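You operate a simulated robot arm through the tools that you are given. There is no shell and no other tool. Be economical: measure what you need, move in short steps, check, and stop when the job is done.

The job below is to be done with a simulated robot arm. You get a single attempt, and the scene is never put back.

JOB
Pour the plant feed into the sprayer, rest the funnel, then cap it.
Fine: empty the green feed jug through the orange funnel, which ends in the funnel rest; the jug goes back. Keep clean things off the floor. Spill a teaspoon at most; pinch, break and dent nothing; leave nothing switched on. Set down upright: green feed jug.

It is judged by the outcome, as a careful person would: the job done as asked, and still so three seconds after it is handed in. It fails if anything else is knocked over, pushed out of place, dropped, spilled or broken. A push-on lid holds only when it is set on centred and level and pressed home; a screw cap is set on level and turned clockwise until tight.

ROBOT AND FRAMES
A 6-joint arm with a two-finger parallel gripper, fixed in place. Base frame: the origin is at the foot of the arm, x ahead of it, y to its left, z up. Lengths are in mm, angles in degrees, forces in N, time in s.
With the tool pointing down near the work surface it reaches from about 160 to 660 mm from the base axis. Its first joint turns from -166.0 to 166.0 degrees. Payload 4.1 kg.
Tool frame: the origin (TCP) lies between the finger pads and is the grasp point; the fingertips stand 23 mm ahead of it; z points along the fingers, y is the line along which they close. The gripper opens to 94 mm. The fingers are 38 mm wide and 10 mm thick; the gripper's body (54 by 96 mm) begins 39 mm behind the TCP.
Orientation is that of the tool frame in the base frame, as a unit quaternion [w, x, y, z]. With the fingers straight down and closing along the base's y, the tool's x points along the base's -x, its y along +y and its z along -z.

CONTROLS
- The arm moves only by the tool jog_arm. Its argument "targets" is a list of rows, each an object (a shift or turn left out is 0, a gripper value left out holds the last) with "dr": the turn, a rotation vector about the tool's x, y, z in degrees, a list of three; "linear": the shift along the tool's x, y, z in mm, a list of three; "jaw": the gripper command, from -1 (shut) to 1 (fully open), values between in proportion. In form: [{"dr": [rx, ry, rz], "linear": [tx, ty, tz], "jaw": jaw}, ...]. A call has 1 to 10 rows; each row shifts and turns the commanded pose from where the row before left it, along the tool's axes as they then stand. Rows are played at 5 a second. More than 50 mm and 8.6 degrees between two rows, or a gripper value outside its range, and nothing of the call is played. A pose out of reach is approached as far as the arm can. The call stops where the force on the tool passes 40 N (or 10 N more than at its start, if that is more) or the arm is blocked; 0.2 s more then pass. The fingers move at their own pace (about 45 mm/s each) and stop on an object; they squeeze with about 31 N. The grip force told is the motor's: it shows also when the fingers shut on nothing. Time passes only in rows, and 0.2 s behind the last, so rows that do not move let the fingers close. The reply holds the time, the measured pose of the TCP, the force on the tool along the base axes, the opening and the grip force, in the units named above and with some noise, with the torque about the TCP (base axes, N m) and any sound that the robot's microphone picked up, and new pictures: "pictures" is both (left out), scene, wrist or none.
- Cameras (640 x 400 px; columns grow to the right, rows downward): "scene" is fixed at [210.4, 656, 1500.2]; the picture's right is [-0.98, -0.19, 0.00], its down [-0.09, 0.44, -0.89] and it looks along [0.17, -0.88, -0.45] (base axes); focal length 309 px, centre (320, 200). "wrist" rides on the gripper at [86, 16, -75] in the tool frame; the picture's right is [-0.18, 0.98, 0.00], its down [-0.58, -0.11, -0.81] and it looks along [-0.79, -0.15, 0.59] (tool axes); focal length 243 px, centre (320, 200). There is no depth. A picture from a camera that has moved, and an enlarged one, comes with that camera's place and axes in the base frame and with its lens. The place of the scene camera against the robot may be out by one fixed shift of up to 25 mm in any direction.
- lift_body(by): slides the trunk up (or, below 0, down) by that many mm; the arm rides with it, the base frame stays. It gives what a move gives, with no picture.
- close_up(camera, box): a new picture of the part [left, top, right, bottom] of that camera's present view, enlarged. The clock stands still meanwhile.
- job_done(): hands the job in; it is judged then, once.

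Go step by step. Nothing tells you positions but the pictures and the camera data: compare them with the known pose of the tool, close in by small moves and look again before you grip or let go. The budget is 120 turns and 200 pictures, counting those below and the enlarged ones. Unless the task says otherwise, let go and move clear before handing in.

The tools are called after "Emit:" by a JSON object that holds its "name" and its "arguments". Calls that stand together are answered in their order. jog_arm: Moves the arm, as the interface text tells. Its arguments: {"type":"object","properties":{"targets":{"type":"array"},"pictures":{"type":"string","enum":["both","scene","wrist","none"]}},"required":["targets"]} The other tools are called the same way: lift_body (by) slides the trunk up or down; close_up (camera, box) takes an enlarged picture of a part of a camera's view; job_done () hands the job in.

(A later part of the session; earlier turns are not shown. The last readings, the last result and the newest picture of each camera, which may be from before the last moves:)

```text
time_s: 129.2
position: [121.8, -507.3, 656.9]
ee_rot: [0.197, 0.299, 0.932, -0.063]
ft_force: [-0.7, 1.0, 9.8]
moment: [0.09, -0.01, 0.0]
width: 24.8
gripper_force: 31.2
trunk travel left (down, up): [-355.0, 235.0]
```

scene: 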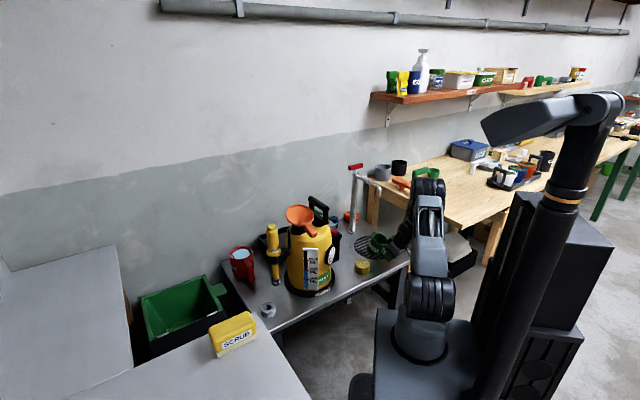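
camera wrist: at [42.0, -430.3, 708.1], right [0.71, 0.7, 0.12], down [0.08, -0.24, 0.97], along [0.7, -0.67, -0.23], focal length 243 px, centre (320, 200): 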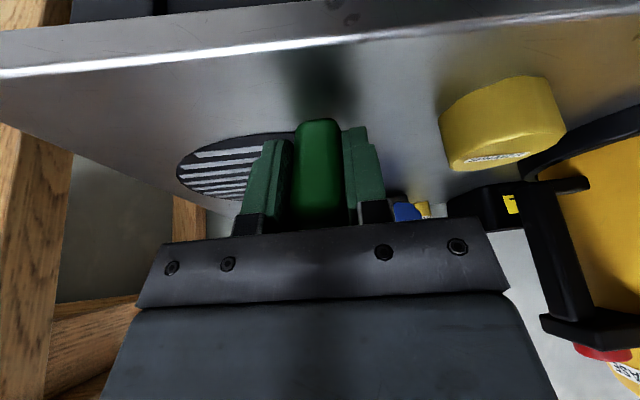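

Resting on the handle. I'll release, pitch the open fingers back 25° around the handle, and regrip.

Emit:
{"name": "jog_arm", "arguments": {"targets": [{"linear": [-0.4, 0, -0.9], "jaw": -0.3}, {"jaw": 0}, {"jaw": 0.3}, {}, {"dr": [0, -5, 0]}, {"dr": [0, -5, 0]}, {"dr": [0, -5, 0]}, {"dr": [0, -5, 0]}, {"dr": [0, -5, 0]}, {}]}}

Emit:
{"name": "close_up", "arguments": {"camera": "scene", "box": [340, 200, 420, 260]}}

```text
time_s: 131.4
position: [122.6, -507.2, 657.4]
ee_rot: [0.393, 0.279, 0.867, -0.126]
ft_force: [0.7, 0.4, -0.2]
moment: [-0.02, 0.0, 0.01]
width: 61.1
gripper_force: 0.1
trunk travel left (down, up): [-355.0, 235.0]
camera wrist: at [39.7, -426.9, 640.8], right [0.67, 0.73, 0.14], down [-0.25, 0.04, 0.97], along [0.7, -0.68, 0.21], focal length 243 px, centre (320, 200)
```

scene: 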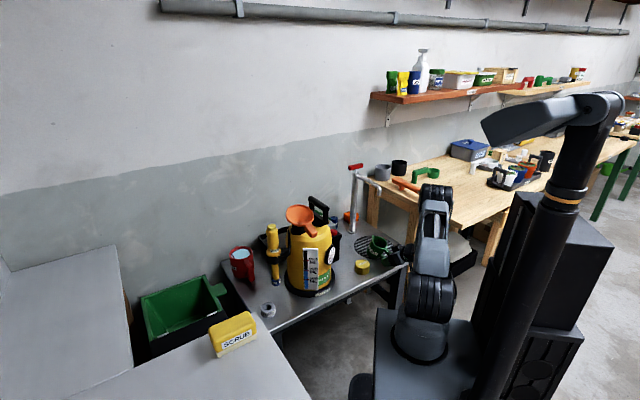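
wrist: 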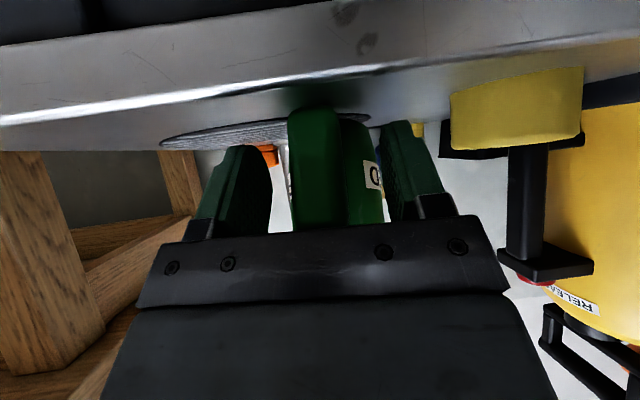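

```text
6.67 times, centred on (380, 230) of scene
camera zoom: at [210.4, 656.0, 1500.2], right [-0.98, -0.19, 0.0], down [-0.09, 0.44, -0.89], along [0.17, -0.88, -0.45], focal length 2060 px, centre (-80, 0)
```

zoom: 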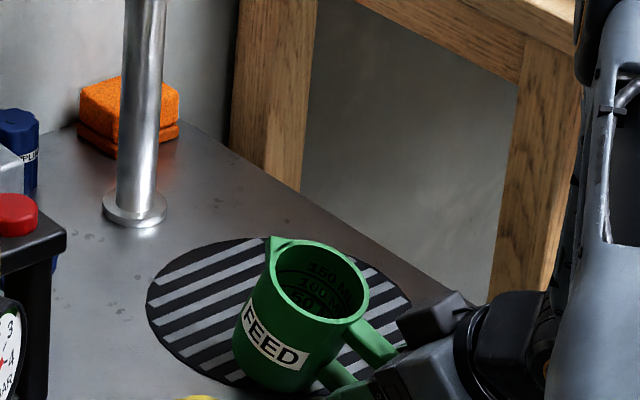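

Good. Gripping, lifting 45 mm, and rotating 25° to upright.

Emit:
{"name": "jog_arm", "arguments": {"targets": [{"jaw": -1}, {"jaw": -1}, {"jaw": -1}, {"jaw": -1}, {"linear": [-11.3, 0, -9.9]}, {"linear": [-11.3, 0, -9.9]}, {"linear": [-11.3, 0, -9.9]}, {}], "pictures": "none"}}

Emit:
{"name": "jog_arm", "arguments": {"targets": [{"dr": [0, 5, 0]}, {"dr": [0, 5, 0]}, {"dr": [0, 5, 0]}, {"dr": [0, 5, 0]}, {"dr": [0, 5, 0]}, {}], "pictures": "wrist"}}

Emit:
{"name": "close_up", "arguments": {"camera": "scene", "box": [340, 200, 420, 260]}}

```text
time_s: 133.2
position: [122.8, -505.7, 703.3]
ee_rot: [0.392, 0.279, 0.867, -0.126]
ft_force: [0.1, 0.5, -0.7]
moment: [0.05, 0.01, 0.02]
width: 24.4
gripper_force: 31.4
trunk travel left (down, up): [-355.0, 235.0]
```

```text
time_s: 134.6
position: [122.9, -507.0, 702.7]
ee_rot: [0.196, 0.299, 0.932, -0.062]
ft_force: [-0.1, -0.4, -0.8]
moment: [0.01, 0.04, -0.02]
width: 24.5
gripper_force: 31.1
trunk travel left (down, up): [-355.0, 235.0]
camera wrist: at [42.9, -429.6, 735.1], right [0.71, 0.7, 0.07], down [0.11, -0.21, 0.97], along [0.7, -0.68, -0.22], focal length 243 px, centre (320, 200)
```

wrist: 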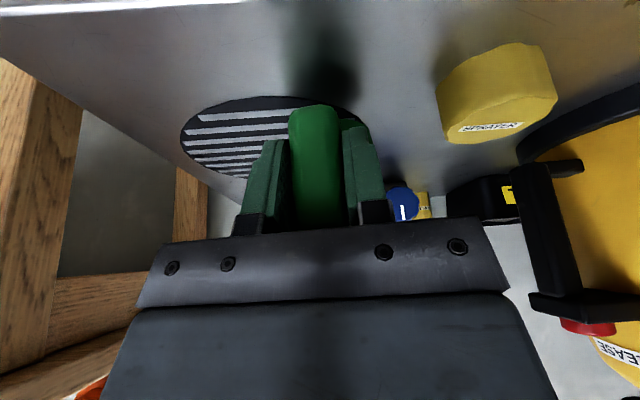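

```text
6.67 times, centred on (380, 230) of scene
camera zoom: at [210.4, 656.0, 1500.2], right [-0.98, -0.19, 0.0], down [-0.09, 0.44, -0.89], along [0.17, -0.88, -0.45], focal length 2060 px, centre (-80, 0)
```

zoom: 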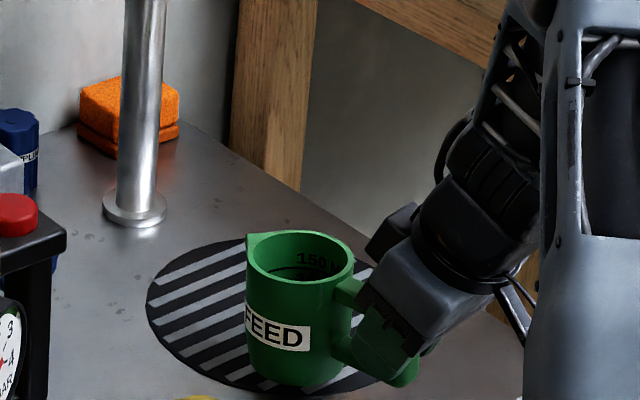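

Upright now. I'll move it over the grate's centre before lowering.

Emit:
{"name": "jog_arm", "arguments": {"targets": [{"linear": [-10, -14.3, 4.4]}, {"linear": [-10, -14.3, 4.4]}, {"linear": [-10, -14.3, 4.4]}, {"linear": [3.2, 0, 7.3]}, {"linear": [3.2, 0, 7.3]}, {}], "pictures": "none"}}

Emit:
{"name": "close_up", "arguments": {"camera": "scene", "box": [340, 200, 420, 260]}}

```text
time_s: 136.0
position: [124.6, -560.6, 686.3]
ee_rot: [0.196, 0.299, 0.932, -0.062]
ft_force: [0.0, -0.4, 0.1]
moment: [-0.05, -0.05, -0.03]
width: 24.6
gripper_force: 31.0
trunk travel left (down, up): [-355.0, 235.0]
```

```text
6.67 times, centred on (380, 230) of scene
camera zoom: at [210.4, 656.0, 1500.2], right [-0.98, -0.19, 0.0], down [-0.09, 0.44, -0.89], along [0.17, -0.88, -0.45], focal length 2060 px, centre (-80, 0)
```

zoom: 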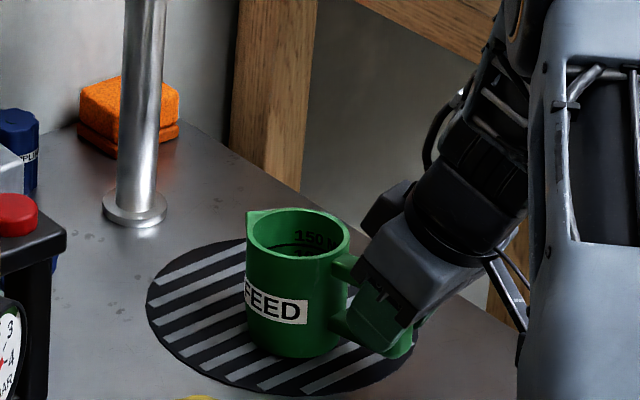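

Well placed. Creeping down and watching force and torque.

Emit:
{"name": "jog_arm", "arguments": {"targets": [{"linear": [0.6, 0, 1.4]}, {"linear": [0.6, 0, 1.4]}, {}], "pictures": "none"}}

Emit:
{"name": "jog_arm", "arguments": {"targets": [{"linear": [0.5, 0, 1]}, {}], "pictures": "none"}}

Emit:
{"name": "jog_arm", "arguments": {"targets": [{"linear": [0.5, 0, 1]}, {}], "pictures": "none"}}

```text
time_s: 136.8
position: [124.1, -561.3, 685.2]
ee_rot: [0.196, 0.299, 0.932, -0.063]
ft_force: [-2.7, 1.5, 10.9]
moment: [-0.53, -0.79, 0.04]
width: 24.5
gripper_force: 31.1
trunk travel left (down, up): [-355.0, 235.0]
```

```text
time_s: 137.4
position: [124.4, -560.2, 684.2]
ee_rot: [0.197, 0.3, 0.931, -0.063]
ft_force: [-3.8, 0.9, 10.7]
moment: [-0.58, -0.75, -0.1]
width: 24.7
gripper_force: 31.1
trunk travel left (down, up): [-355.0, 235.0]
```

```text
time_s: 138.0
position: [124.7, -559.3, 681.2]
ee_rot: [0.197, 0.299, 0.931, -0.064]
ft_force: [-2.9, 1.5, 10.6]
moment: [-0.6, -0.77, -0.03]
width: 24.5
gripper_force: 31.2
trunk travel left (down, up): [-355.0, 235.0]
```

The jug is pivoting in the grip, its far edge touching and self-levelling as I lower. I'll continue until the base seats flat, when the lever shortens.

Emit:
{"name": "jog_arm", "arguments": {"targets": [{"linear": [0.5, 0, 1]}, {}], "pictures": "none"}}

Emit:
{"name": "jog_arm", "arguments": {"targets": [{"linear": [0.5, 0, 1]}, {}], "pictures": "none"}}

```text
time_s: 138.6
position: [124.8, -559.8, 680.5]
ee_rot: [0.196, 0.3, 0.932, -0.063]
ft_force: [-2.9, 1.9, 9.5]
moment: [-0.57, -0.78, 0.0]
width: 24.8
gripper_force: 31.2
trunk travel left (down, up): [-355.0, 235.0]
```

```text
time_s: 139.2
position: [124.6, -559.9, 680.7]
ee_rot: [0.197, 0.299, 0.931, -0.063]
ft_force: [-2.7, 2.0, 9.8]
moment: [-0.6, -0.8, 0.0]
width: 24.9
gripper_force: 31.4
trunk travel left (down, up): [-355.0, 235.0]
```

Emit:
{"name": "jog_arm", "arguments": {"targets": [{"linear": [0.5, 0, 1]}, {}], "pictures": "none"}}

Emit:
{"name": "jog_arm", "arguments": {"targets": [{"linear": [0.5, 0, 1]}, {}], "pictures": "none"}}

Emit:
{"name": "close_up", "arguments": {"camera": "scene", "box": [340, 200, 420, 260]}}

```text
time_s: 139.8
position: [124.1, -560.1, 678.5]
ee_rot: [0.197, 0.3, 0.931, -0.063]
ft_force: [-2.7, 2.5, 11.0]
moment: [-0.49, -0.72, 0.01]
width: 24.7
gripper_force: 31.3
trunk travel left (down, up): [-355.0, 235.0]
```

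```text
time_s: 140.4
position: [123.0, -560.0, 677.8]
ee_rot: [0.196, 0.3, 0.931, -0.063]
ft_force: [-3.2, 2.4, 15.5]
moment: [-0.48, -0.67, 0.06]
width: 24.6
gripper_force: 30.7
trunk travel left (down, up): [-355.0, 235.0]
```

```text
6.67 times, centred on (380, 230) of scene
camera zoom: at [210.4, 656.0, 1500.2], right [-0.98, -0.19, 0.0], down [-0.09, 0.44, -0.89], along [0.17, -0.88, -0.45], focal length 2060 px, centre (-80, 0)
```

zoom: 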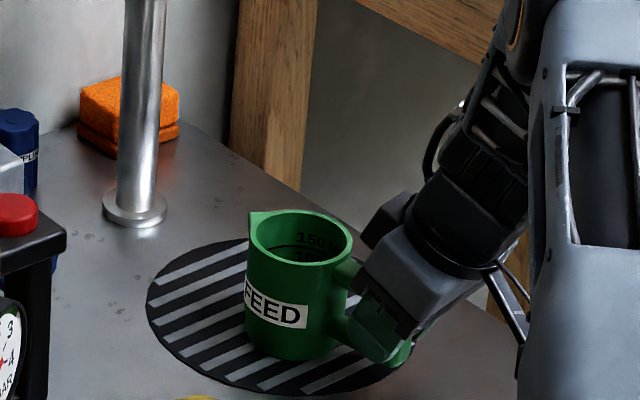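

Seated flat, lever now 53 mm. I'll unload the arm in tiny steps until the force is near zero.

Emit:
{"name": "jog_arm", "arguments": {"targets": [{"linear": [-0.3, 0, -0.6]}, {}], "pictures": "none"}}

Emit:
{"name": "jog_arm", "arguments": {"targets": [{"linear": [-0.3, 0, -0.6]}, {}], "pictures": "none"}}

Emit:
{"name": "jog_arm", "arguments": {"targets": [{"linear": [-0.2, 0, -0.3]}, {}], "pictures": "none"}}

```text
time_s: 141.0
position: [124.1, -559.2, 678.0]
ee_rot: [0.197, 0.299, 0.932, -0.063]
ft_force: [-1.6, -1.2, 12.4]
moment: [-0.39, -0.68, -0.06]
width: 24.5
gripper_force: 30.9
trunk travel left (down, up): [-355.0, 235.0]
```

```text
time_s: 141.6
position: [123.1, -559.1, 678.2]
ee_rot: [0.196, 0.299, 0.932, -0.062]
ft_force: [-0.7, -3.4, 5.6]
moment: [-0.33, -0.3, -0.16]
width: 24.8
gripper_force: 31.7
trunk travel left (down, up): [-355.0, 235.0]
```

```text
time_s: 142.2
position: [124.1, -559.7, 679.0]
ee_rot: [0.195, 0.299, 0.932, -0.062]
ft_force: [-1.0, 0.8, 3.8]
moment: [-0.12, -0.06, -0.02]
width: 24.6
gripper_force: 30.4
trunk travel left (down, up): [-355.0, 235.0]
```

Emit:
{"name": "jog_arm", "arguments": {"targets": [{"linear": [-0.15, 0, -0.3]}, {}], "pictures": "none"}}

```text
time_s: 142.8
position: [125.0, -559.9, 679.3]
ee_rot: [0.196, 0.299, 0.932, -0.061]
ft_force: [0.0, -0.7, -1.3]
moment: [0.03, 0.02, 0.01]
width: 24.7
gripper_force: 30.9
trunk travel left (down, up): [-355.0, 235.0]
```

Now just floating with no preload. Releasing slowly.

Emit:
{"name": "jog_arm", "arguments": {"targets": [{"jaw": -0.46}, {"jaw": -0.42}, {"jaw": -0.36}, {"jaw": -0.25}, {"jaw": 0}, {"jaw": 0.2}, {}, {}], "pictures": "none"}}

Emit:
{"name": "close_up", "arguments": {"camera": "scene", "box": [340, 200, 420, 260]}}

```text
time_s: 144.6
position: [123.8, -561.1, 679.5]
ee_rot: [0.196, 0.299, 0.932, -0.063]
ft_force: [0.4, 0.1, -0.1]
moment: [0.03, 0.01, -0.01]
width: 56.4
gripper_force: 0.1
trunk travel left (down, up): [-355.0, 235.0]
```

```text
6.67 times, centred on (380, 230) of scene
camera zoom: at [210.4, 656.0, 1500.2], right [-0.98, -0.19, 0.0], down [-0.09, 0.44, -0.89], along [0.17, -0.88, -0.45], focal length 2060 px, centre (-80, 0)
```

zoom: 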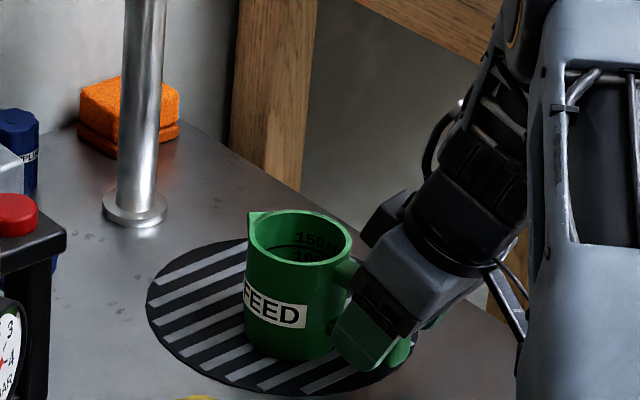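

It stands upright. I'll withdraw carefully straight back along the tool axis.

Emit:
{"name": "jog_arm", "arguments": {"targets": [{"linear": [0, 0, -15], "jaw": 0.4}, {"linear": [0, 0, -20]}, {"linear": [0, 0, -30]}, {"linear": [0, 0, -40]}, {"linear": [0, 0, -40]}, {}]}}

Emit:
{"name": "close_up", "arguments": {"camera": "scene", "box": [340, 200, 420, 260]}}

```text
time_s: 146.0
position: [77.7, -525.1, 812.9]
ee_rot: [0.196, 0.299, 0.932, -0.063]
ft_force: [-0.1, 0.0, -0.5]
moment: [0.01, 0.04, -0.02]
width: 65.5
gripper_force: 0.0
trunk travel left (down, up): [-355.0, 235.0]
camera wrist: at [-2.5, -447.4, 844.7], right [0.71, 0.7, 0.08], down [0.1, -0.21, 0.97], along [0.7, -0.68, -0.22], focal length 243 px, centre (320, 200)
```

scene: 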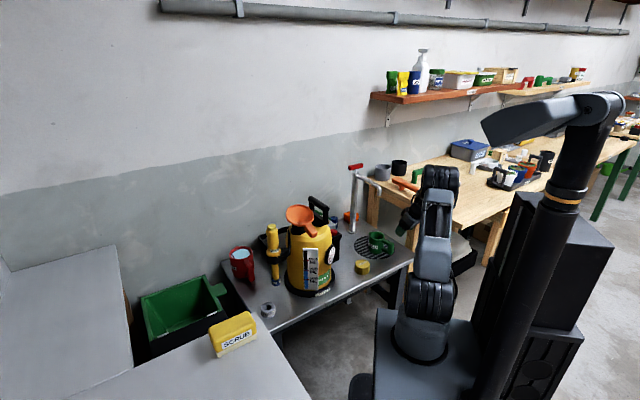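
wrist: 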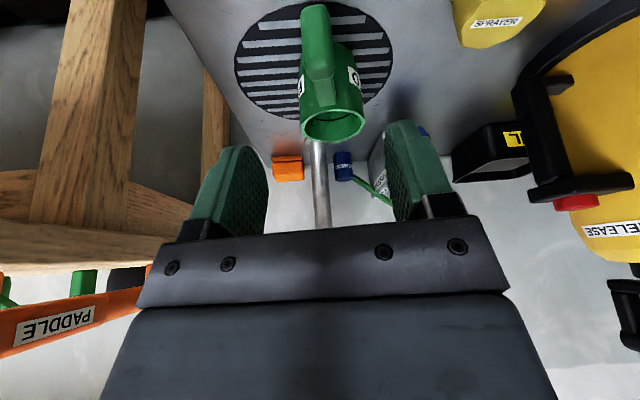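

```text
6.67 times, centred on (380, 230) of scene
camera zoom: at [210.4, 656.0, 1500.2], right [-0.98, -0.19, 0.0], down [-0.09, 0.44, -0.89], along [0.17, -0.88, -0.45], focal length 2060 px, centre (-80, 0)
```

zoom: 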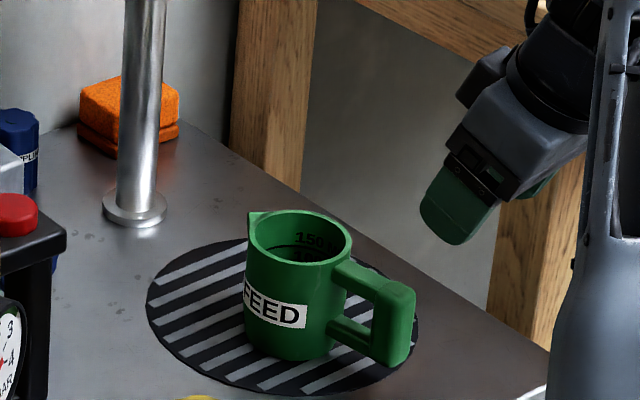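

The jug is done: upright on the grate and empty. Next is the funnel, whose handle end is near (419,-244,906). I'll raise the arm into open space first and let the wrist unwind.

Emit:
{"name": "jog_arm", "arguments": {"targets": [{"linear": [-12.1, 0, -27.5]}, {"linear": [-12.1, 0, -27.5]}, {"linear": [-12.1, 0, -27.5]}, {"linear": [-12.1, 0, -27.5]}, {"linear": [-12.1, 0, -27.5]}, {"linear": [-12.1, 0, -27.5]}, {"linear": [-12.1, 0, -27.5]}, {}], "pictures": "none"}}

Emit:
{"name": "jog_arm", "arguments": {"targets": [{"dr": [0, 5, 0]}, {"dr": [0, 5, 0]}, {"dr": [0, 5, 0]}, {"dr": [0, 5, 0]}, {"dr": [0, 4, 0]}, {}], "pictures": "scene"}}

```text
time_s: 147.8
position: [78.3, -526.5, 1022.9]
ee_rot: [0.195, 0.299, 0.932, -0.062]
ft_force: [-0.9, 0.0, 0.0]
moment: [0.04, 0.02, 0.02]
width: 65.8
gripper_force: 0.1
trunk travel left (down, up): [-355.0, 235.0]
```

```text
time_s: 149.2
position: [73.8, -524.9, 1019.9]
ee_rot: [0.15, 0.301, 0.941, -0.039]
ft_force: [0.3, -0.1, -0.6]
moment: [0.0, 0.0, -0.04]
width: 65.9
gripper_force: 0.0
out of reach, approached as far as the arm can: row 2, 3, 4, 5
trunk travel left (down, up): [-355.0, 235.0]
```

scene: 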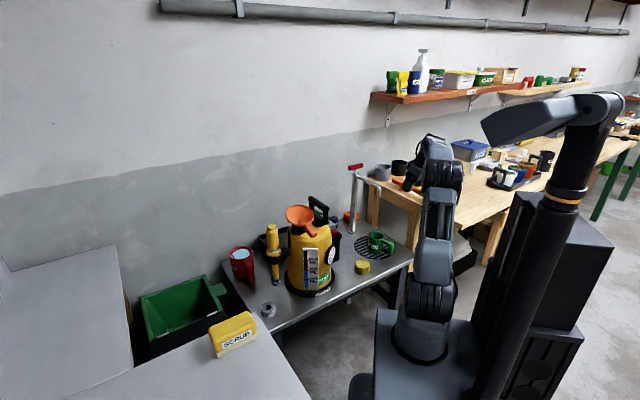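

A bend limit again because the trunk is low relative to the arm. I'll raise the trunk 70 mm, then slide left toward the funnel, clear above everything.

Emit:
{"name": "lift_body", "arguments": {"by": 70}}

Emit:
{"name": "jog_arm", "arguments": {"targets": [{"linear": [-7.4, 43, 2.5]}, {"linear": [-7.4, 43, 2.5]}, {"linear": [-7.4, 43, 2.5]}, {"linear": [-7.4, 43, 2.5]}, {"linear": [-7.4, 43, 2.5]}, {"linear": [-7.4, 43, 2.5]}, {"linear": [-7.4, 43, 2.5]}, {"linear": [-7.4, 43, 2.5]}, {}]}}

```text
time_s: 150.3
position: [72.3, -524.3, 1089.6]
ee_rot: [0.15, 0.3, 0.941, -0.04]
ft_force: [0.9, -0.4, -0.3]
moment: [0.0, 0.0, 0.0]
width: 65.5
gripper_force: 0.0
trunk travel left (down, up): [-425.0, 165.0]
```

```text
time_s: 152.3
position: [267.9, -297.5, 1053.9]
ee_rot: [0.182, 0.295, 0.938, -0.018]
ft_force: [-0.3, 0.6, -0.2]
moment: [-0.03, 0.02, 0.02]
width: 65.6
gripper_force: 0.0
out of reach, approached as far as the arm can: row 3, 4, 5, 6, 7, 8
trunk travel left (down, up): [-425.0, 165.0]
camera wrist: at [186.2, -226.1, 1093.0], right [0.69, 0.71, 0.14], down [0.11, -0.29, 0.95], along [0.71, -0.64, -0.28], focal length 243 px, centre (320, 200)
```

scene: 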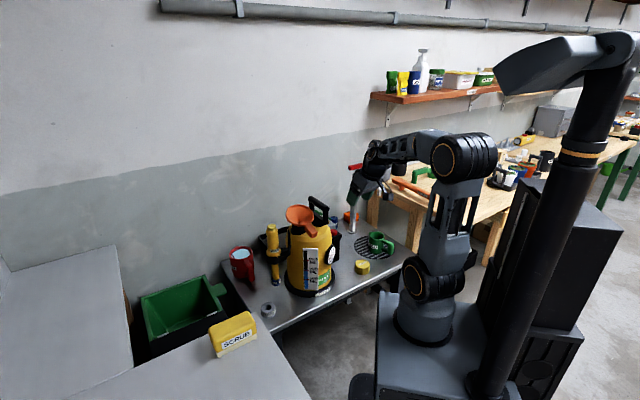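
wrist: 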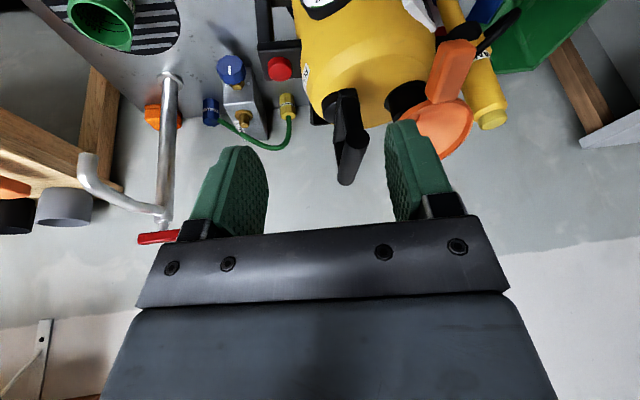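

The wrist is in a flipped branch where camera-up is the natural roll. The gripper is symmetric, so I'll roll the tool 180° about its axis.

Emit:
{"name": "jog_arm", "arguments": {"targets": [{"dr": [0, 0, 8.5]}, {"dr": [0, 0, 8.5]}, {"dr": [0, 0, 8.5]}, {"dr": [0, 0, 8.5]}, {"dr": [0, 0, 8.5]}, {"dr": [0, 0, 8.5]}, {"dr": [0, 0, 8.5]}, {"dr": [0, 0, 8.5]}, {"dr": [0, 0, 8.5]}, {"dr": [0, 0, 8.5]}], "pictures": "none"}}

Emit:
{"name": "jog_arm", "arguments": {"targets": [{"dr": [0, 0, 8.5]}, {"dr": [0, 0, 8.5]}, {"dr": [0, 0, 8.5]}, {"dr": [0, 0, 8.5]}, {"dr": [0, 0, 8.5]}, {"dr": [0, 0, 8.5]}, {"dr": [0, 0, 8.5]}, {"dr": [0, 0, 8.5]}, {"dr": [0, 0, 8.5]}, {"dr": [0, 0, 8.5]}]}}

```text
time_s: 154.5
position: [44.6, -317.9, 920.0]
ee_rot: [0.153, 0.85, 0.494, 0.102]
ft_force: [-0.8, 0.6, 0.5]
moment: [-0.03, -0.03, 0.01]
width: 65.9
gripper_force: 0.1
out of reach, approached as far as the arm can: row 1, 2, 4, 5, 6, 7, 8, 9, 10
trunk travel left (down, up): [-425.0, 165.0]
```

```text
time_s: 156.7
position: [9.0, -236.8, 722.8]
ee_rot: [0.042, 0.961, -0.215, 0.17]
ft_force: [-0.2, 0.3, -0.6]
moment: [0.01, 0.03, -0.01]
width: 65.8
gripper_force: 0.1
out of reach, approached as far as the arm can: row 1, 2, 3, 4, 5, 6, 7, 8, 9, 10
trunk travel left (down, up): [-425.0, 165.0]
camera wrist: at [50.6, -273.2, 821.4], right [-0.58, -0.82, -0.06], down [-0.7, 0.45, 0.56], along [-0.43, 0.36, -0.83], focal length 243 px, centre (320, 200)
```

scene: 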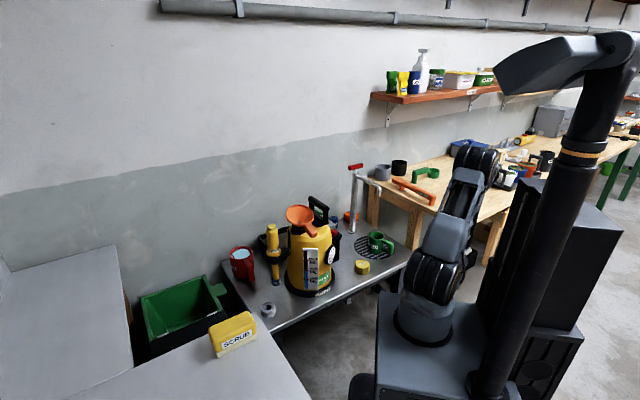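
wrist: 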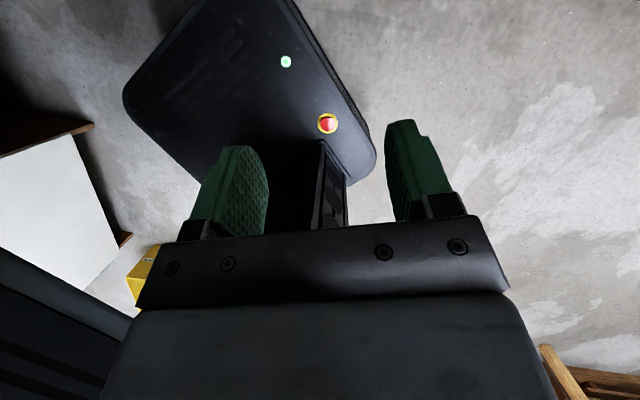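

That was the wrong direction: the arm folded away from the limit, though nothing was touched. I'll rotate back the other way in small steps and watch.

Emit:
{"name": "jog_arm", "arguments": {"targets": [{"dr": [0, 0, -8.5]}, {"dr": [0, 0, -8.5]}, {"dr": [0, 0, -8.5]}, {"dr": [0, 0, -8.5]}, {}], "pictures": "none"}}

```text
time_s: 157.9
position: [7.8, -236.4, 722.9]
ee_rot: [0.088, 0.982, 0.077, 0.152]
ft_force: [-0.5, 0.5, 0.4]
moment: [-0.02, 0.01, 0.03]
width: 65.6
gripper_force: 0.1
trunk travel left (down, up): [-425.0, 165.0]
```

Recovered control. I'll move outward and up from this cramped position before sorting out the wrist.

Emit:
{"name": "jog_arm", "arguments": {"targets": [{"linear": [5, 20, -25]}, {"linear": [5, 30, -30]}, {"linear": [5, 30, -35]}, {"linear": [5, 30, -35]}, {"linear": [5, 30, -35]}, {"linear": [5, 30, -35]}, {}], "pictures": "scene"}}

```text
time_s: 159.5
position: [6.3, -263.4, 769.3]
ee_rot: [0.088, 0.981, 0.077, 0.152]
ft_force: [0.1, -0.3, -0.4]
moment: [-0.01, 0.04, 0.0]
width: 65.8
gripper_force: 0.1
out of reach, approached as far as the arm can: row 2, 3, 4, 5, 6
trunk travel left (down, up): [-425.0, 165.0]
```

scene: 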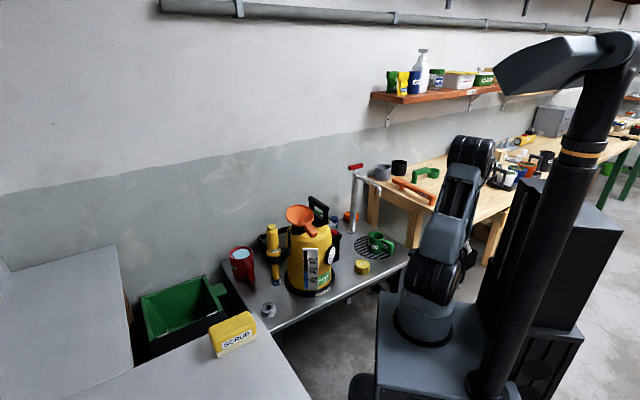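

Still constrained. I'll unwind roll further in the free direction, then try again.

Emit:
{"name": "jog_arm", "arguments": {"targets": [{"dr": [0, 0, -8.5]}, {"dr": [0, 0, -8.5]}, {"dr": [0, 0, -8.5]}, {"dr": [0, 0, -8.5]}, {"dr": [0, 0, -8.5]}, {"dr": [0, 0, -8.5]}, {"dr": [0, 0, -8.5]}, {"dr": [0, 0, -8.5]}, {}], "pictures": "none"}}

Emit:
{"name": "jog_arm", "arguments": {"targets": [{"linear": [0, 0, -30]}, {"linear": [0, 0, -30]}, {"linear": [0, 0, -30]}, {"linear": [0, 0, -30]}, {}], "pictures": "none"}}

```text
time_s: 161.5
position: [6.5, -263.0, 769.1]
ee_rot: [0.157, 0.771, 0.613, 0.076]
ft_force: [0.3, 1.0, 0.1]
moment: [-0.01, -0.02, -0.02]
width: 65.6
gripper_force: 0.1
trunk travel left (down, up): [-425.0, 165.0]
```

```text
time_s: 162.7
position: [-30.3, -245.2, 881.8]
ee_rot: [0.157, 0.771, 0.612, 0.076]
ft_force: [-0.3, 0.2, 0.1]
moment: [0.02, 0.01, 0.0]
width: 65.7
gripper_force: 0.0
trunk travel left (down, up): [-425.0, 165.0]
```

Free. Now I'll bring the tool vertical to return to a clean configuration.

Emit:
{"name": "jog_arm", "arguments": {"targets": [{"dr": [6.5, 1.5, 0]}, {"dr": [6.5, 1.5, 0]}, {"dr": [6.5, 1.5, 0]}, {"linear": [0, 0, -40]}, {"linear": [0, 0, -40]}, {}], "pictures": "scene"}}

```text
time_s: 164.1
position: [-39.1, -242.5, 940.7]
ee_rot: [0.099, 0.779, 0.618, 0.042]
ft_force: [-0.7, 0.7, 0.3]
moment: [0.01, -0.01, 0.03]
width: 65.5
gripper_force: 0.1
out of reach, approached as far as the arm can: row 2, 3, 4, 5
trunk travel left (down, up): [-425.0, 165.0]
```

scene: 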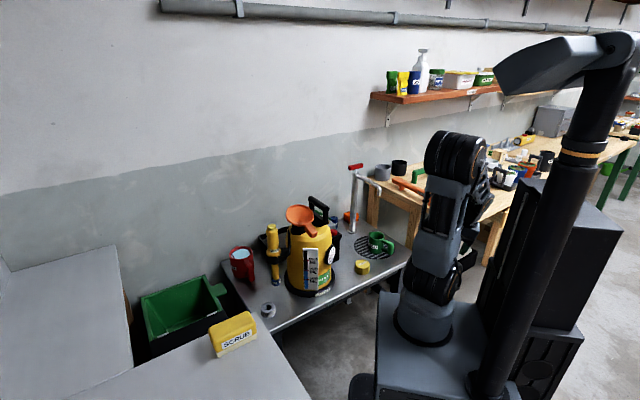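

I believe joint 4 is pinned near its ±166° limit, the flipped wrist. I'll unwind it by sweeping the tool out to the left and up in open space, starting with a raise to near-horizontal.

Emit:
{"name": "jog_arm", "arguments": {"targets": [{"dr": [-7.86, -2.15, 0], "linear": [-30.4, 31.7, -11.6]}, {"dr": [-7.86, -2.15, 0], "linear": [-30.7, 32.9, -6.2]}, {"dr": [-7.86, -2.15, 0], "linear": [-30.8, 33.3, -0.6]}, {"dr": [-7.86, -2.15, 0], "linear": [-30.7, 32.9, 5.3]}, {"dr": [-7.86, -2.15, 0], "linear": [-30.4, 31.9, 10.9]}, {"dr": [-7.86, -2.15, 0], "linear": [-29.9, 29.9, 16.4]}, {"dr": [-7.86, -2.15, 0], "linear": [-29.2, 27.4, 21.4]}, {}], "pictures": "scene"}}

Emit:
{"name": "close_up", "arguments": {"camera": "scene", "box": [300, 80, 540, 230]}}

```text
time_s: 165.9
position: [110.7, -492.1, 1066.5]
ee_rot: [0.508, 0.653, 0.516, 0.222]
ft_force: [0.1, 0.3, 0.1]
moment: [-0.02, 0.04, 0.0]
width: 65.8
gripper_force: 0.1
trunk travel left (down, up): [-425.0, 165.0]
```

scene: 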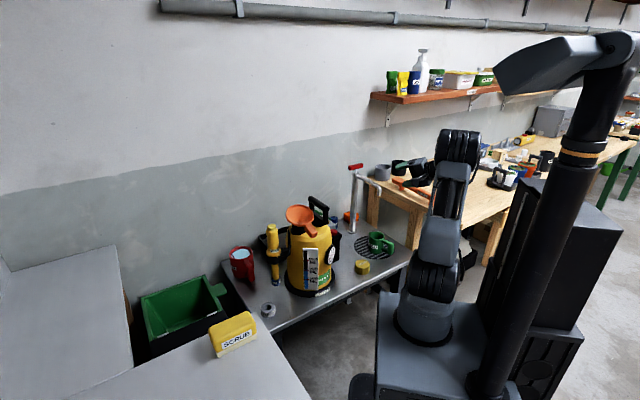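

```text
2.67 times, centred on (420, 155) of scene
camera zoom: at [210.4, 656.0, 1500.2], right [-0.98, -0.19, 0.0], down [-0.09, 0.44, -0.89], along [0.17, -0.88, -0.45], focal length 824 px, centre (53, 320)
```

zoom: 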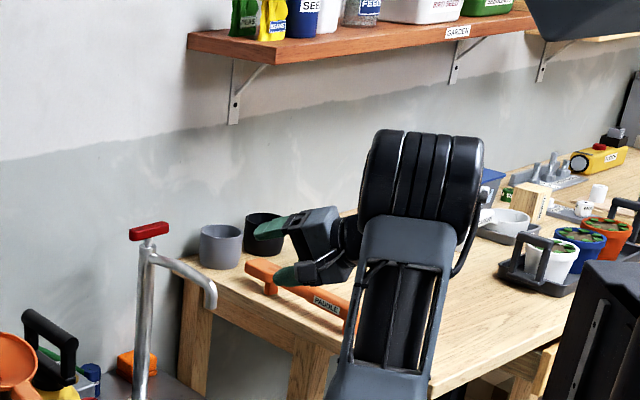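

No limits hit. Now I'll sweep right, back into the arm plane at shallow pitch, above the forearm direction.

Emit:
{"name": "jog_arm", "arguments": {"targets": [{"dr": [1.87, -7.14, 3.08], "linear": [-24.9, -6.5, 0]}, {"dr": [1.87, -7.14, 3.08], "linear": [-24.9, -6.5, 0]}, {"dr": [1.87, -7.14, 3.08], "linear": [-24.9, -6.5, 0]}, {"dr": [1.87, -7.14, 3.08], "linear": [-24.9, -6.5, 0]}, {"dr": [1.87, -7.14, 3.08], "linear": [-24.9, -6.5, 0]}, {"dr": [1.87, -7.14, 3.08], "linear": [-24.9, -6.5, 0]}, {"dr": [1.87, -7.14, 3.08], "linear": [-24.9, -6.5, 0]}, {"dr": [1.87, -7.14, 3.08], "linear": [-24.9, -6.5, 0]}, {}], "pictures": "scene"}}

```text
time_s: 167.9
position: [-50.8, -601.0, 1066.4]
ee_rot: [0.548, 0.828, 0.092, -0.083]
ft_force: [0.6, 0.0, 0.6]
moment: [0.02, 0.04, -0.02]
width: 66.0
gripper_force: 0.1
trunk travel left (down, up): [-425.0, 165.0]
```

scene: 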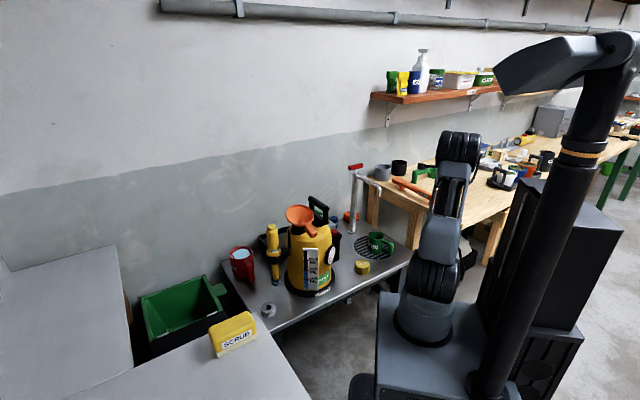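

No limits, and the tool is nearly in the arm plane. I'll swing over the table, trimming the yaw, before pitching down.

Emit:
{"name": "jog_arm", "arguments": {"targets": [{"dr": [-0.92, 3.43, -1.49], "linear": [45.5, 11.9, 0]}, {"dr": [-0.92, 3.43, -1.49], "linear": [45.5, 11.9, 0]}, {"dr": [-0.92, 3.43, -1.49], "linear": [45.5, 11.9, 0]}, {"dr": [-0.92, 3.43, -1.49], "linear": [45.5, 11.9, 0]}, {"dr": [-0.92, 3.43, -1.49], "linear": [45.5, 11.9, 0]}, {"dr": [-0.92, 3.43, -1.49], "linear": [45.5, 11.9, 0]}, {}], "pictures": "none"}}

```text
time_s: 169.5
position: [227.8, -562.5, 1065.7]
ee_rot: [0.554, 0.792, 0.256, 0.03]
ft_force: [0.3, -0.3, 0.5]
moment: [0.01, 0.01, -0.03]
width: 65.8
gripper_force: 0.0
trunk travel left (down, up): [-425.0, 165.0]
```

In plane. Now I'll pitch down about the wrist in steps.

Emit:
{"name": "jog_arm", "arguments": {"targets": [{"dr": [7.83, 1.8, 0], "linear": [6.3, -27.3, 0]}, {"dr": [7.83, 1.8, 0], "linear": [6.3, -27.3, 0]}, {"dr": [7.83, 1.8, 0], "linear": [6.3, -27.3, 0]}, {"dr": [7.83, 1.8, 0], "linear": [6.3, -27.3, 0]}, {"dr": [7.83, 1.8, 0], "linear": [6.3, -27.3, 0]}, {"dr": [7.83, 1.8, 0], "linear": [6.3, -27.3, 0]}, {"dr": [7.83, 1.8, 0], "linear": [6.3, -27.3, 0]}, {"dr": [7.83, 1.8, 0], "linear": [6.3, -27.3, 0]}, {}], "pictures": "scene"}}

```text
time_s: 171.5
position: [147.2, -452.2, 899.3]
ee_rot: [0.212, 0.939, 0.265, -0.05]
ft_force: [-0.6, 0.1, 0.5]
moment: [-0.01, 0.0, -0.02]
width: 65.6
gripper_force: 0.0
out of reach, approached as far as the arm can: row 2, 3, 4, 5, 6
trunk travel left (down, up): [-425.0, 165.0]
```

scene: 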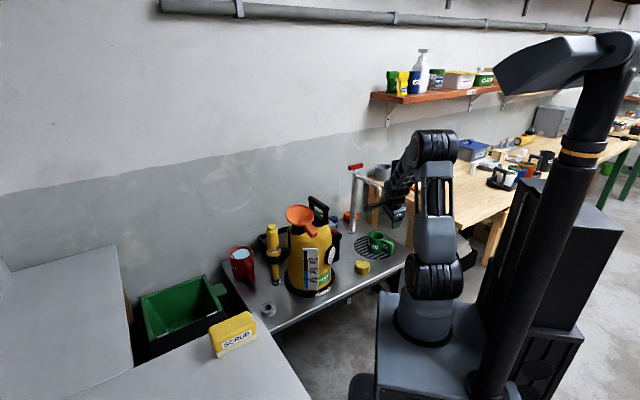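

Looks like the wrist has swapped over: the tool now sits right of the plane. I'll test by going fully vertical.

Emit:
{"name": "jog_arm", "arguments": {"targets": [{"dr": [5.5, 3.18, 0]}, {"dr": [5.5, 3.18, 0]}, {"dr": [5.5, 3.18, 0]}, {"dr": [5.5, 3.18, 0]}, {"linear": [0, 0, -30]}, {"linear": [0, 0, -30]}, {}], "pictures": "none"}}

```text
time_s: 173.1
position: [147.6, -453.1, 960.9]
ee_rot: [-0.001, 0.962, 0.272, 0.003]
ft_force: [0.3, 0.0, -1.2]
moment: [-0.01, 0.02, -0.01]
width: 65.8
gripper_force: 0.0
trunk travel left (down, up): [-425.0, 165.0]
```

Unwound: the tool is exactly vertical and free. I'll roll the camera back to the base side, with closing perpendicular to the funnel handle, and lower the trunk 50 mm for a good posture.

Emit:
{"name": "jog_arm", "arguments": {"targets": [{"dr": [0, 0, -8.5], "linear": [0, 0, -15]}, {"dr": [0, 0, -8.5], "linear": [0, 0, -15]}, {"dr": [0, 0, -8.5], "linear": [0, 0, -15]}, {"dr": [0, 0, -8.5], "linear": [0, 0, -15]}, {"dr": [0, 0, -8.5], "linear": [0, 0, -15]}, {"dr": [0, 0, -8.5], "linear": [0, 0, -15]}, {"dr": [0, 0, -8.5]}, {"dr": [0, 0, -8.5]}, {"dr": [0, 0, -8.5]}, {"dr": [0, 0, -8.5]}], "pictures": "none"}}

Emit:
{"name": "jog_arm", "arguments": {"targets": [{"dr": [0, 0, -8.5]}, {"dr": [0, 0, -8.5]}, {"dr": [0, 0, -8.5]}, {}], "pictures": "none"}}

Emit:
{"name": "lift_body", "arguments": {"by": -50}}

```text
time_s: 175.3
position: [145.7, -452.0, 1051.3]
ee_rot: [0.002, 0.525, 0.851, 0.003]
ft_force: [0.2, 1.3, 0.5]
moment: [-0.03, -0.01, 0.02]
width: 65.8
gripper_force: 0.0
trunk travel left (down, up): [-425.0, 165.0]
```

```text
time_s: 176.3
position: [147.4, -453.3, 1051.7]
ee_rot: [0.003, 0.323, 0.946, 0.003]
ft_force: [0.3, 1.2, 0.6]
moment: [-0.01, 0.0, 0.01]
width: 65.9
gripper_force: 0.1
trunk travel left (down, up): [-425.0, 165.0]
```

```text
time_s: 177.2
position: [145.9, -453.0, 1002.5]
ee_rot: [0.003, 0.325, 0.946, 0.004]
ft_force: [0.2, 0.0, 0.5]
moment: [-0.01, -0.01, 0.02]
width: 65.7
gripper_force: 0.0
trunk travel left (down, up): [-375.0, 215.0]
```

Emit:
{"name": "jog_arm", "arguments": {"targets": [{"linear": [-6.8, 41.9, -4]}, {"linear": [-6.8, 41.9, -4]}, {"linear": [-6.8, 41.9, -4]}, {"linear": [-6.8, 41.9, -4]}, {"linear": [-6.8, 41.9, -4]}, {"linear": [-6.8, 41.9, -4]}, {"linear": [-6.8, 41.9, -4]}, {"linear": [-6.8, 41.9, -4]}, {}], "pictures": "wrist"}}

```text
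time_s: 179.2
position: [395.5, -222.1, 1035.8]
ee_rot: [0.004, 0.324, 0.946, 0.002]
ft_force: [0.7, 0.6, -0.4]
moment: [0.0, -0.04, -0.04]
width: 65.7
gripper_force: 0.0
trunk travel left (down, up): [-375.0, 215.0]
camera wrist: at [335.6, -155.3, 1109.0], right [0.75, 0.66, 0.01], down [0.39, -0.45, 0.81], along [0.54, -0.6, -0.59], focal length 243 px, centre (320, 200)
```

wrist: 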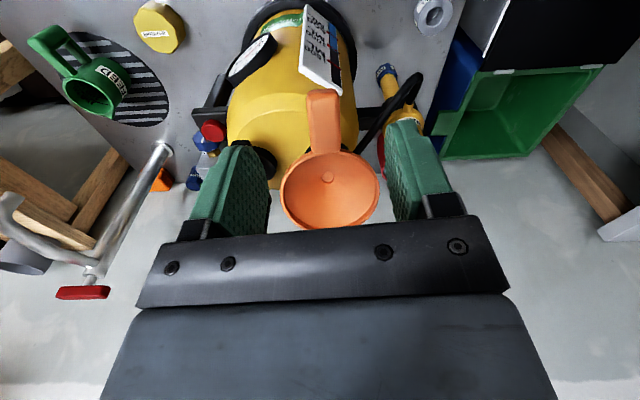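

Excellent view of the funnel and its handle. I'll tilt the tool 32° so it points straight down the funnel's axis, and move to a standoff over the handle.

Emit:
{"name": "jog_arm", "arguments": {"targets": [{"dr": [0, 0, 3]}, {"dr": [0, -8, 0]}, {"dr": [0, -8, 0]}, {"dr": [0, -8, 0]}, {"dr": [0, -8, 0]}, {"linear": [17.5, 0.6, 34]}, {"linear": [17.5, 0.6, 33.7]}, {}]}}

Emit:
{"name": "close_up", "arguments": {"camera": "wrist", "box": [200, 0, 440, 150]}}

```text
time_s: 181.0
position: [402.0, -224.3, 960.4]
ee_rot: [0.261, 0.336, 0.9, -0.094]
ft_force: [0.1, -0.1, -0.3]
moment: [0.0, 0.0, 0.04]
width: 65.7
gripper_force: 0.0
trunk travel left (down, up): [-375.0, 215.0]
camera wrist: at [325.6, -137.9, 975.5], right [0.76, 0.64, 0.1], down [-0.03, -0.13, 0.99], along [0.65, -0.76, -0.08], focal length 243 px, centre (320, 200)
```

scene: 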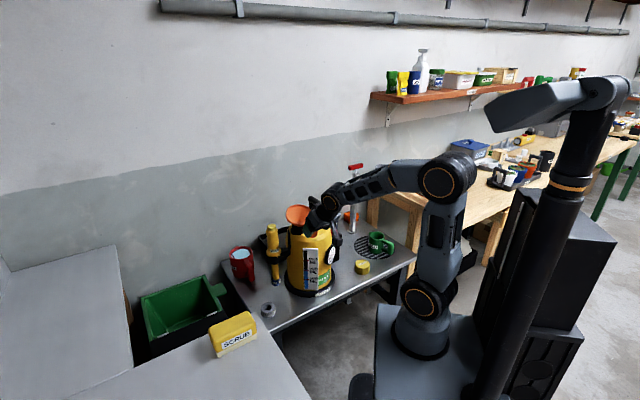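
wrist: 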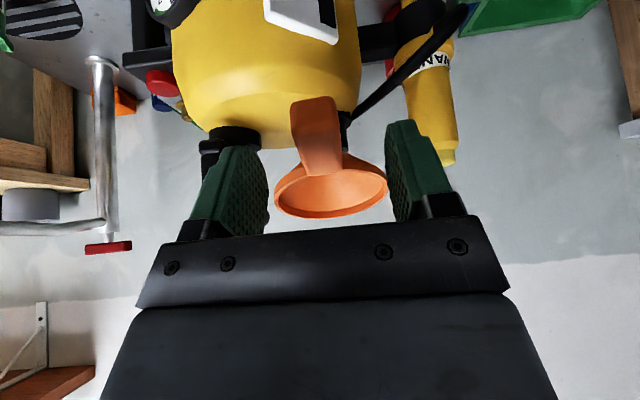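

```text
2.67 times, centred on (320, 75) of wrist
camera zoom: at [325.6, -137.9, 975.5], right [0.76, 0.64, 0.1], down [-0.03, -0.13, 0.99], along [0.65, -0.76, -0.08], focal length 647 px, centre (320, 533)
```

zoom: 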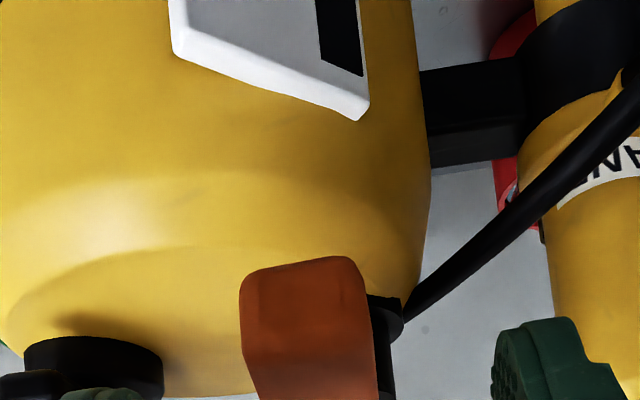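

The handle is well seen and the axis tilt is nearer 28°. I'll trim 4° and advance to straddle the handle.

Emit:
{"name": "jog_arm", "arguments": {"targets": [{"dr": [0, 4, 0]}, {"linear": [-5, -2, 15]}, {"linear": [0, 0, 20]}, {"linear": [0, 0, 20]}, {}]}}

Emit:
{"name": "close_up", "arguments": {"camera": "scene", "box": [270, 180, 366, 240]}}

```text
time_s: 182.2
position: [422.8, -247.5, 914.1]
ee_rot: [0.229, 0.34, 0.909, -0.082]
ft_force: [0.4, -0.6, 1.1]
moment: [-0.01, -0.02, -0.01]
width: 65.8
gripper_force: 0.0
trunk travel left (down, up): [-375.0, 215.0]
camera wrist: at [348.6, -160.5, 937.9], right [0.77, 0.64, 0.09], down [0.02, -0.17, 0.98], along [0.64, -0.75, -0.15], focal length 243 px, centre (320, 200)
```

scene: 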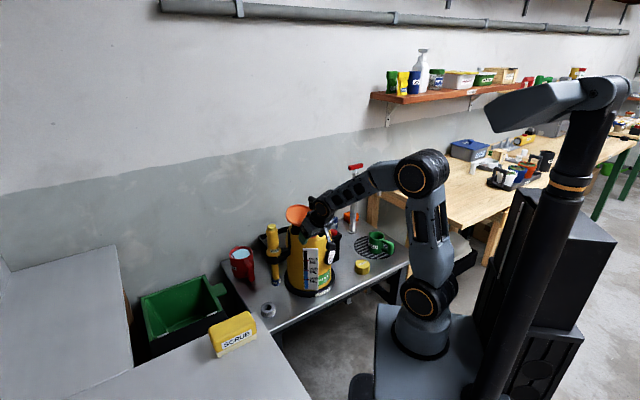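
wrist: 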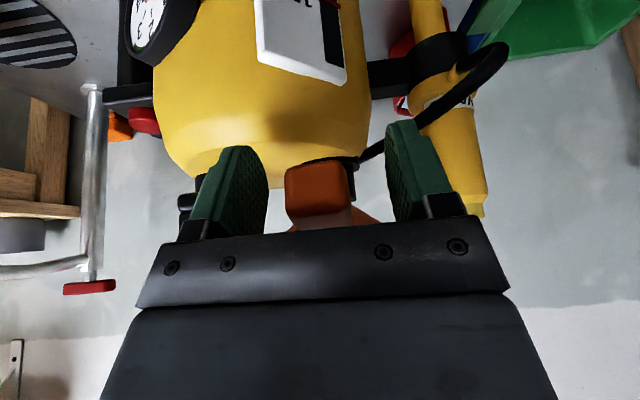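

```text
6.67 times, centred on (318, 210) of scene
camera zoom: at [210.4, 656.0, 1500.2], right [-0.98, -0.19, 0.0], down [-0.09, 0.44, -0.89], along [0.17, -0.88, -0.45], focal length 2060 px, centre (333, 133)
```

zoom: 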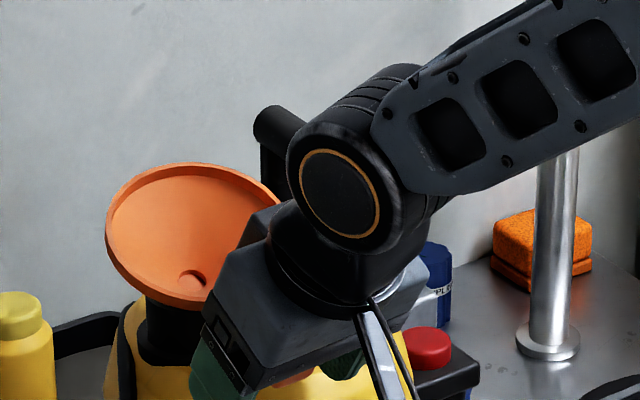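

The handle sits centred between the pads. The black neck looks vertical, so the funnel is just leaning loosely in it. I'll advance 6 mm and grip.

Emit:
{"name": "jog_arm", "arguments": {"targets": [{"linear": [0, 0, 6]}, {"jaw": -1}, {"jaw": -1}, {"jaw": -1}, {"jaw": -1}, {"jaw": -1}], "pictures": "none"}}

Emit:
{"name": "jog_arm", "arguments": {"targets": [{"linear": [0, 0, -8]}, {"linear": [0, 0, -10]}, {}], "pictures": "none"}}

Emit:
{"name": "close_up", "arguments": {"camera": "scene", "box": [270, 180, 366, 240]}}

```text
time_s: 183.6
position: [425.2, -248.9, 908.9]
ee_rot: [0.229, 0.34, 0.909, -0.081]
ft_force: [-2.4, -6.3, 0.6]
moment: [-0.05, 0.14, -0.63]
width: 27.7
gripper_force: 30.7
trunk travel left (down, up): [-375.0, 215.0]
```

```text
time_s: 184.4
position: [418.0, -243.1, 925.3]
ee_rot: [0.23, 0.339, 0.908, -0.082]
ft_force: [-0.5, -6.0, 1.5]
moment: [-0.14, -0.07, -0.5]
width: 27.5
gripper_force: 31.2
trunk travel left (down, up): [-375.0, 215.0]
```

```text
6.67 times, centred on (318, 210) of scene
camera zoom: at [210.4, 656.0, 1500.2], right [-0.98, -0.19, 0.0], down [-0.09, 0.44, -0.89], along [0.17, -0.88, -0.45], focal length 2060 px, centre (333, 133)
```

zoom: 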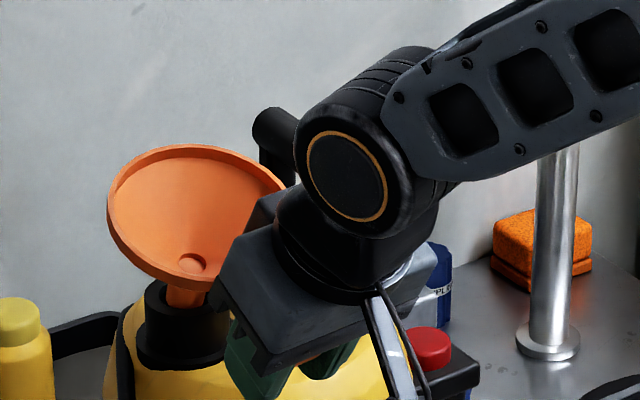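

The funnel stem is sliding out, with a mild side load. I'll ease right 2 mm and keep lifting straight up.

Emit:
{"name": "jog_arm", "arguments": {"targets": [{"linear": [-4.7, -2, -8.8]}, {"linear": [-7, 0, -13.2]}, {"linear": [-7, 0, -13.2]}, {}], "pictures": "none"}}

Emit:
{"name": "close_up", "arguments": {"camera": "scene", "box": [270, 170, 366, 240]}}

```text
time_s: 185.4
position: [417.0, -244.5, 965.1]
ee_rot: [0.229, 0.34, 0.909, -0.082]
ft_force: [0.5, 0.1, 0.2]
moment: [0.0, 0.02, -0.02]
width: 27.5
gripper_force: 31.4
trunk travel left (down, up): [-375.0, 215.0]
```

```text
5.71 times, centred on (318, 205) of scene
camera zoom: at [210.4, 656.0, 1500.2], right [-0.98, -0.19, 0.0], down [-0.09, 0.44, -0.89], along [0.17, -0.88, -0.45], focal length 1766 px, centre (331, 171)
```

zoom: 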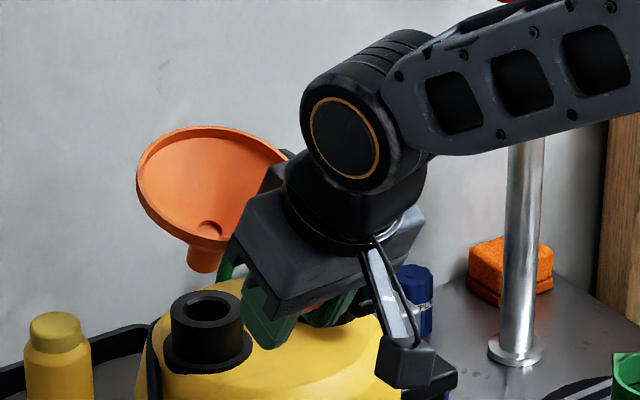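

The funnel is free of the neck. I'll raise it 100 mm above the wand and level it so the axis is vertical.

Emit:
{"name": "jog_arm", "arguments": {"targets": [{"linear": [-11.7, 0, -22.1]}, {"linear": [-11.7, 0, -22.1]}, {"linear": [-11.7, 0, -22.1]}, {"linear": [-11.7, 0, -22.1]}, {"dr": [0, 7, 0]}, {"dr": [0, 7, 0]}, {"dr": [0, 7, 0]}, {"dr": [0, 7, 0]}, {}]}}

Emit:
{"name": "close_up", "arguments": {"camera": "scene", "box": [250, 150, 378, 230]}}

```text
time_s: 187.4
position: [415.9, -244.4, 1064.4]
ee_rot: [0.001, 0.349, 0.937, 0.003]
ft_force: [0.3, 0.5, -0.5]
moment: [0.04, 0.04, 0.01]
width: 27.2
gripper_force: 31.4
trunk travel left (down, up): [-375.0, 215.0]
camera wrist: at [360.5, -175.1, 1137.4], right [0.78, 0.62, 0.01], down [0.36, -0.47, 0.81], along [0.51, -0.63, -0.59], focal length 243 px, centre (320, 200)
```

scene: 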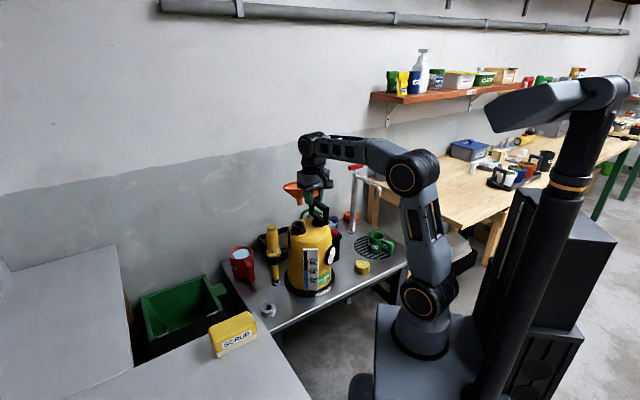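
wrist: 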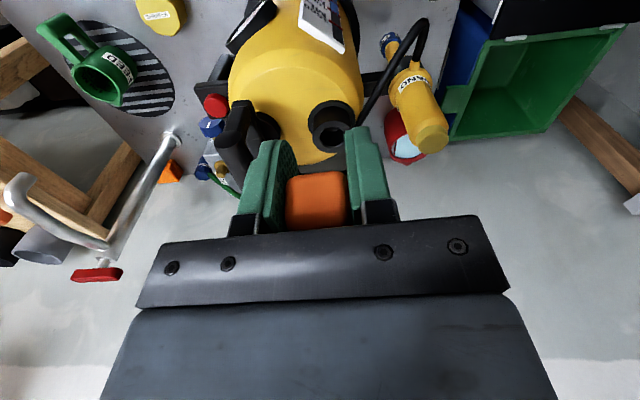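

```text
5.00 times, centred on (314, 190) of scene
camera zoom: at [210.4, 656.0, 1500.2], right [-0.98, -0.19, 0.0], down [-0.09, 0.44, -0.89], along [0.17, -0.88, -0.45], focal length 1545 px, centre (350, 250)
```

zoom: 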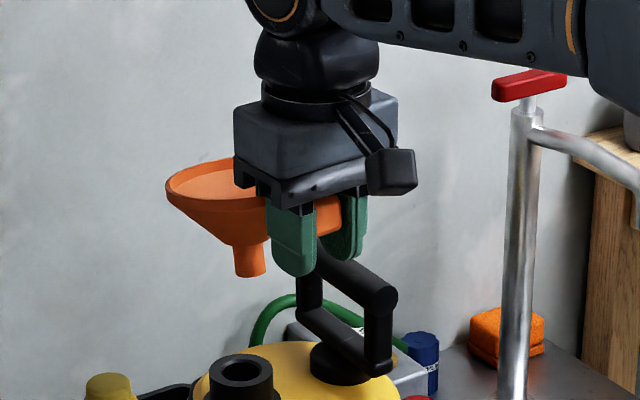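

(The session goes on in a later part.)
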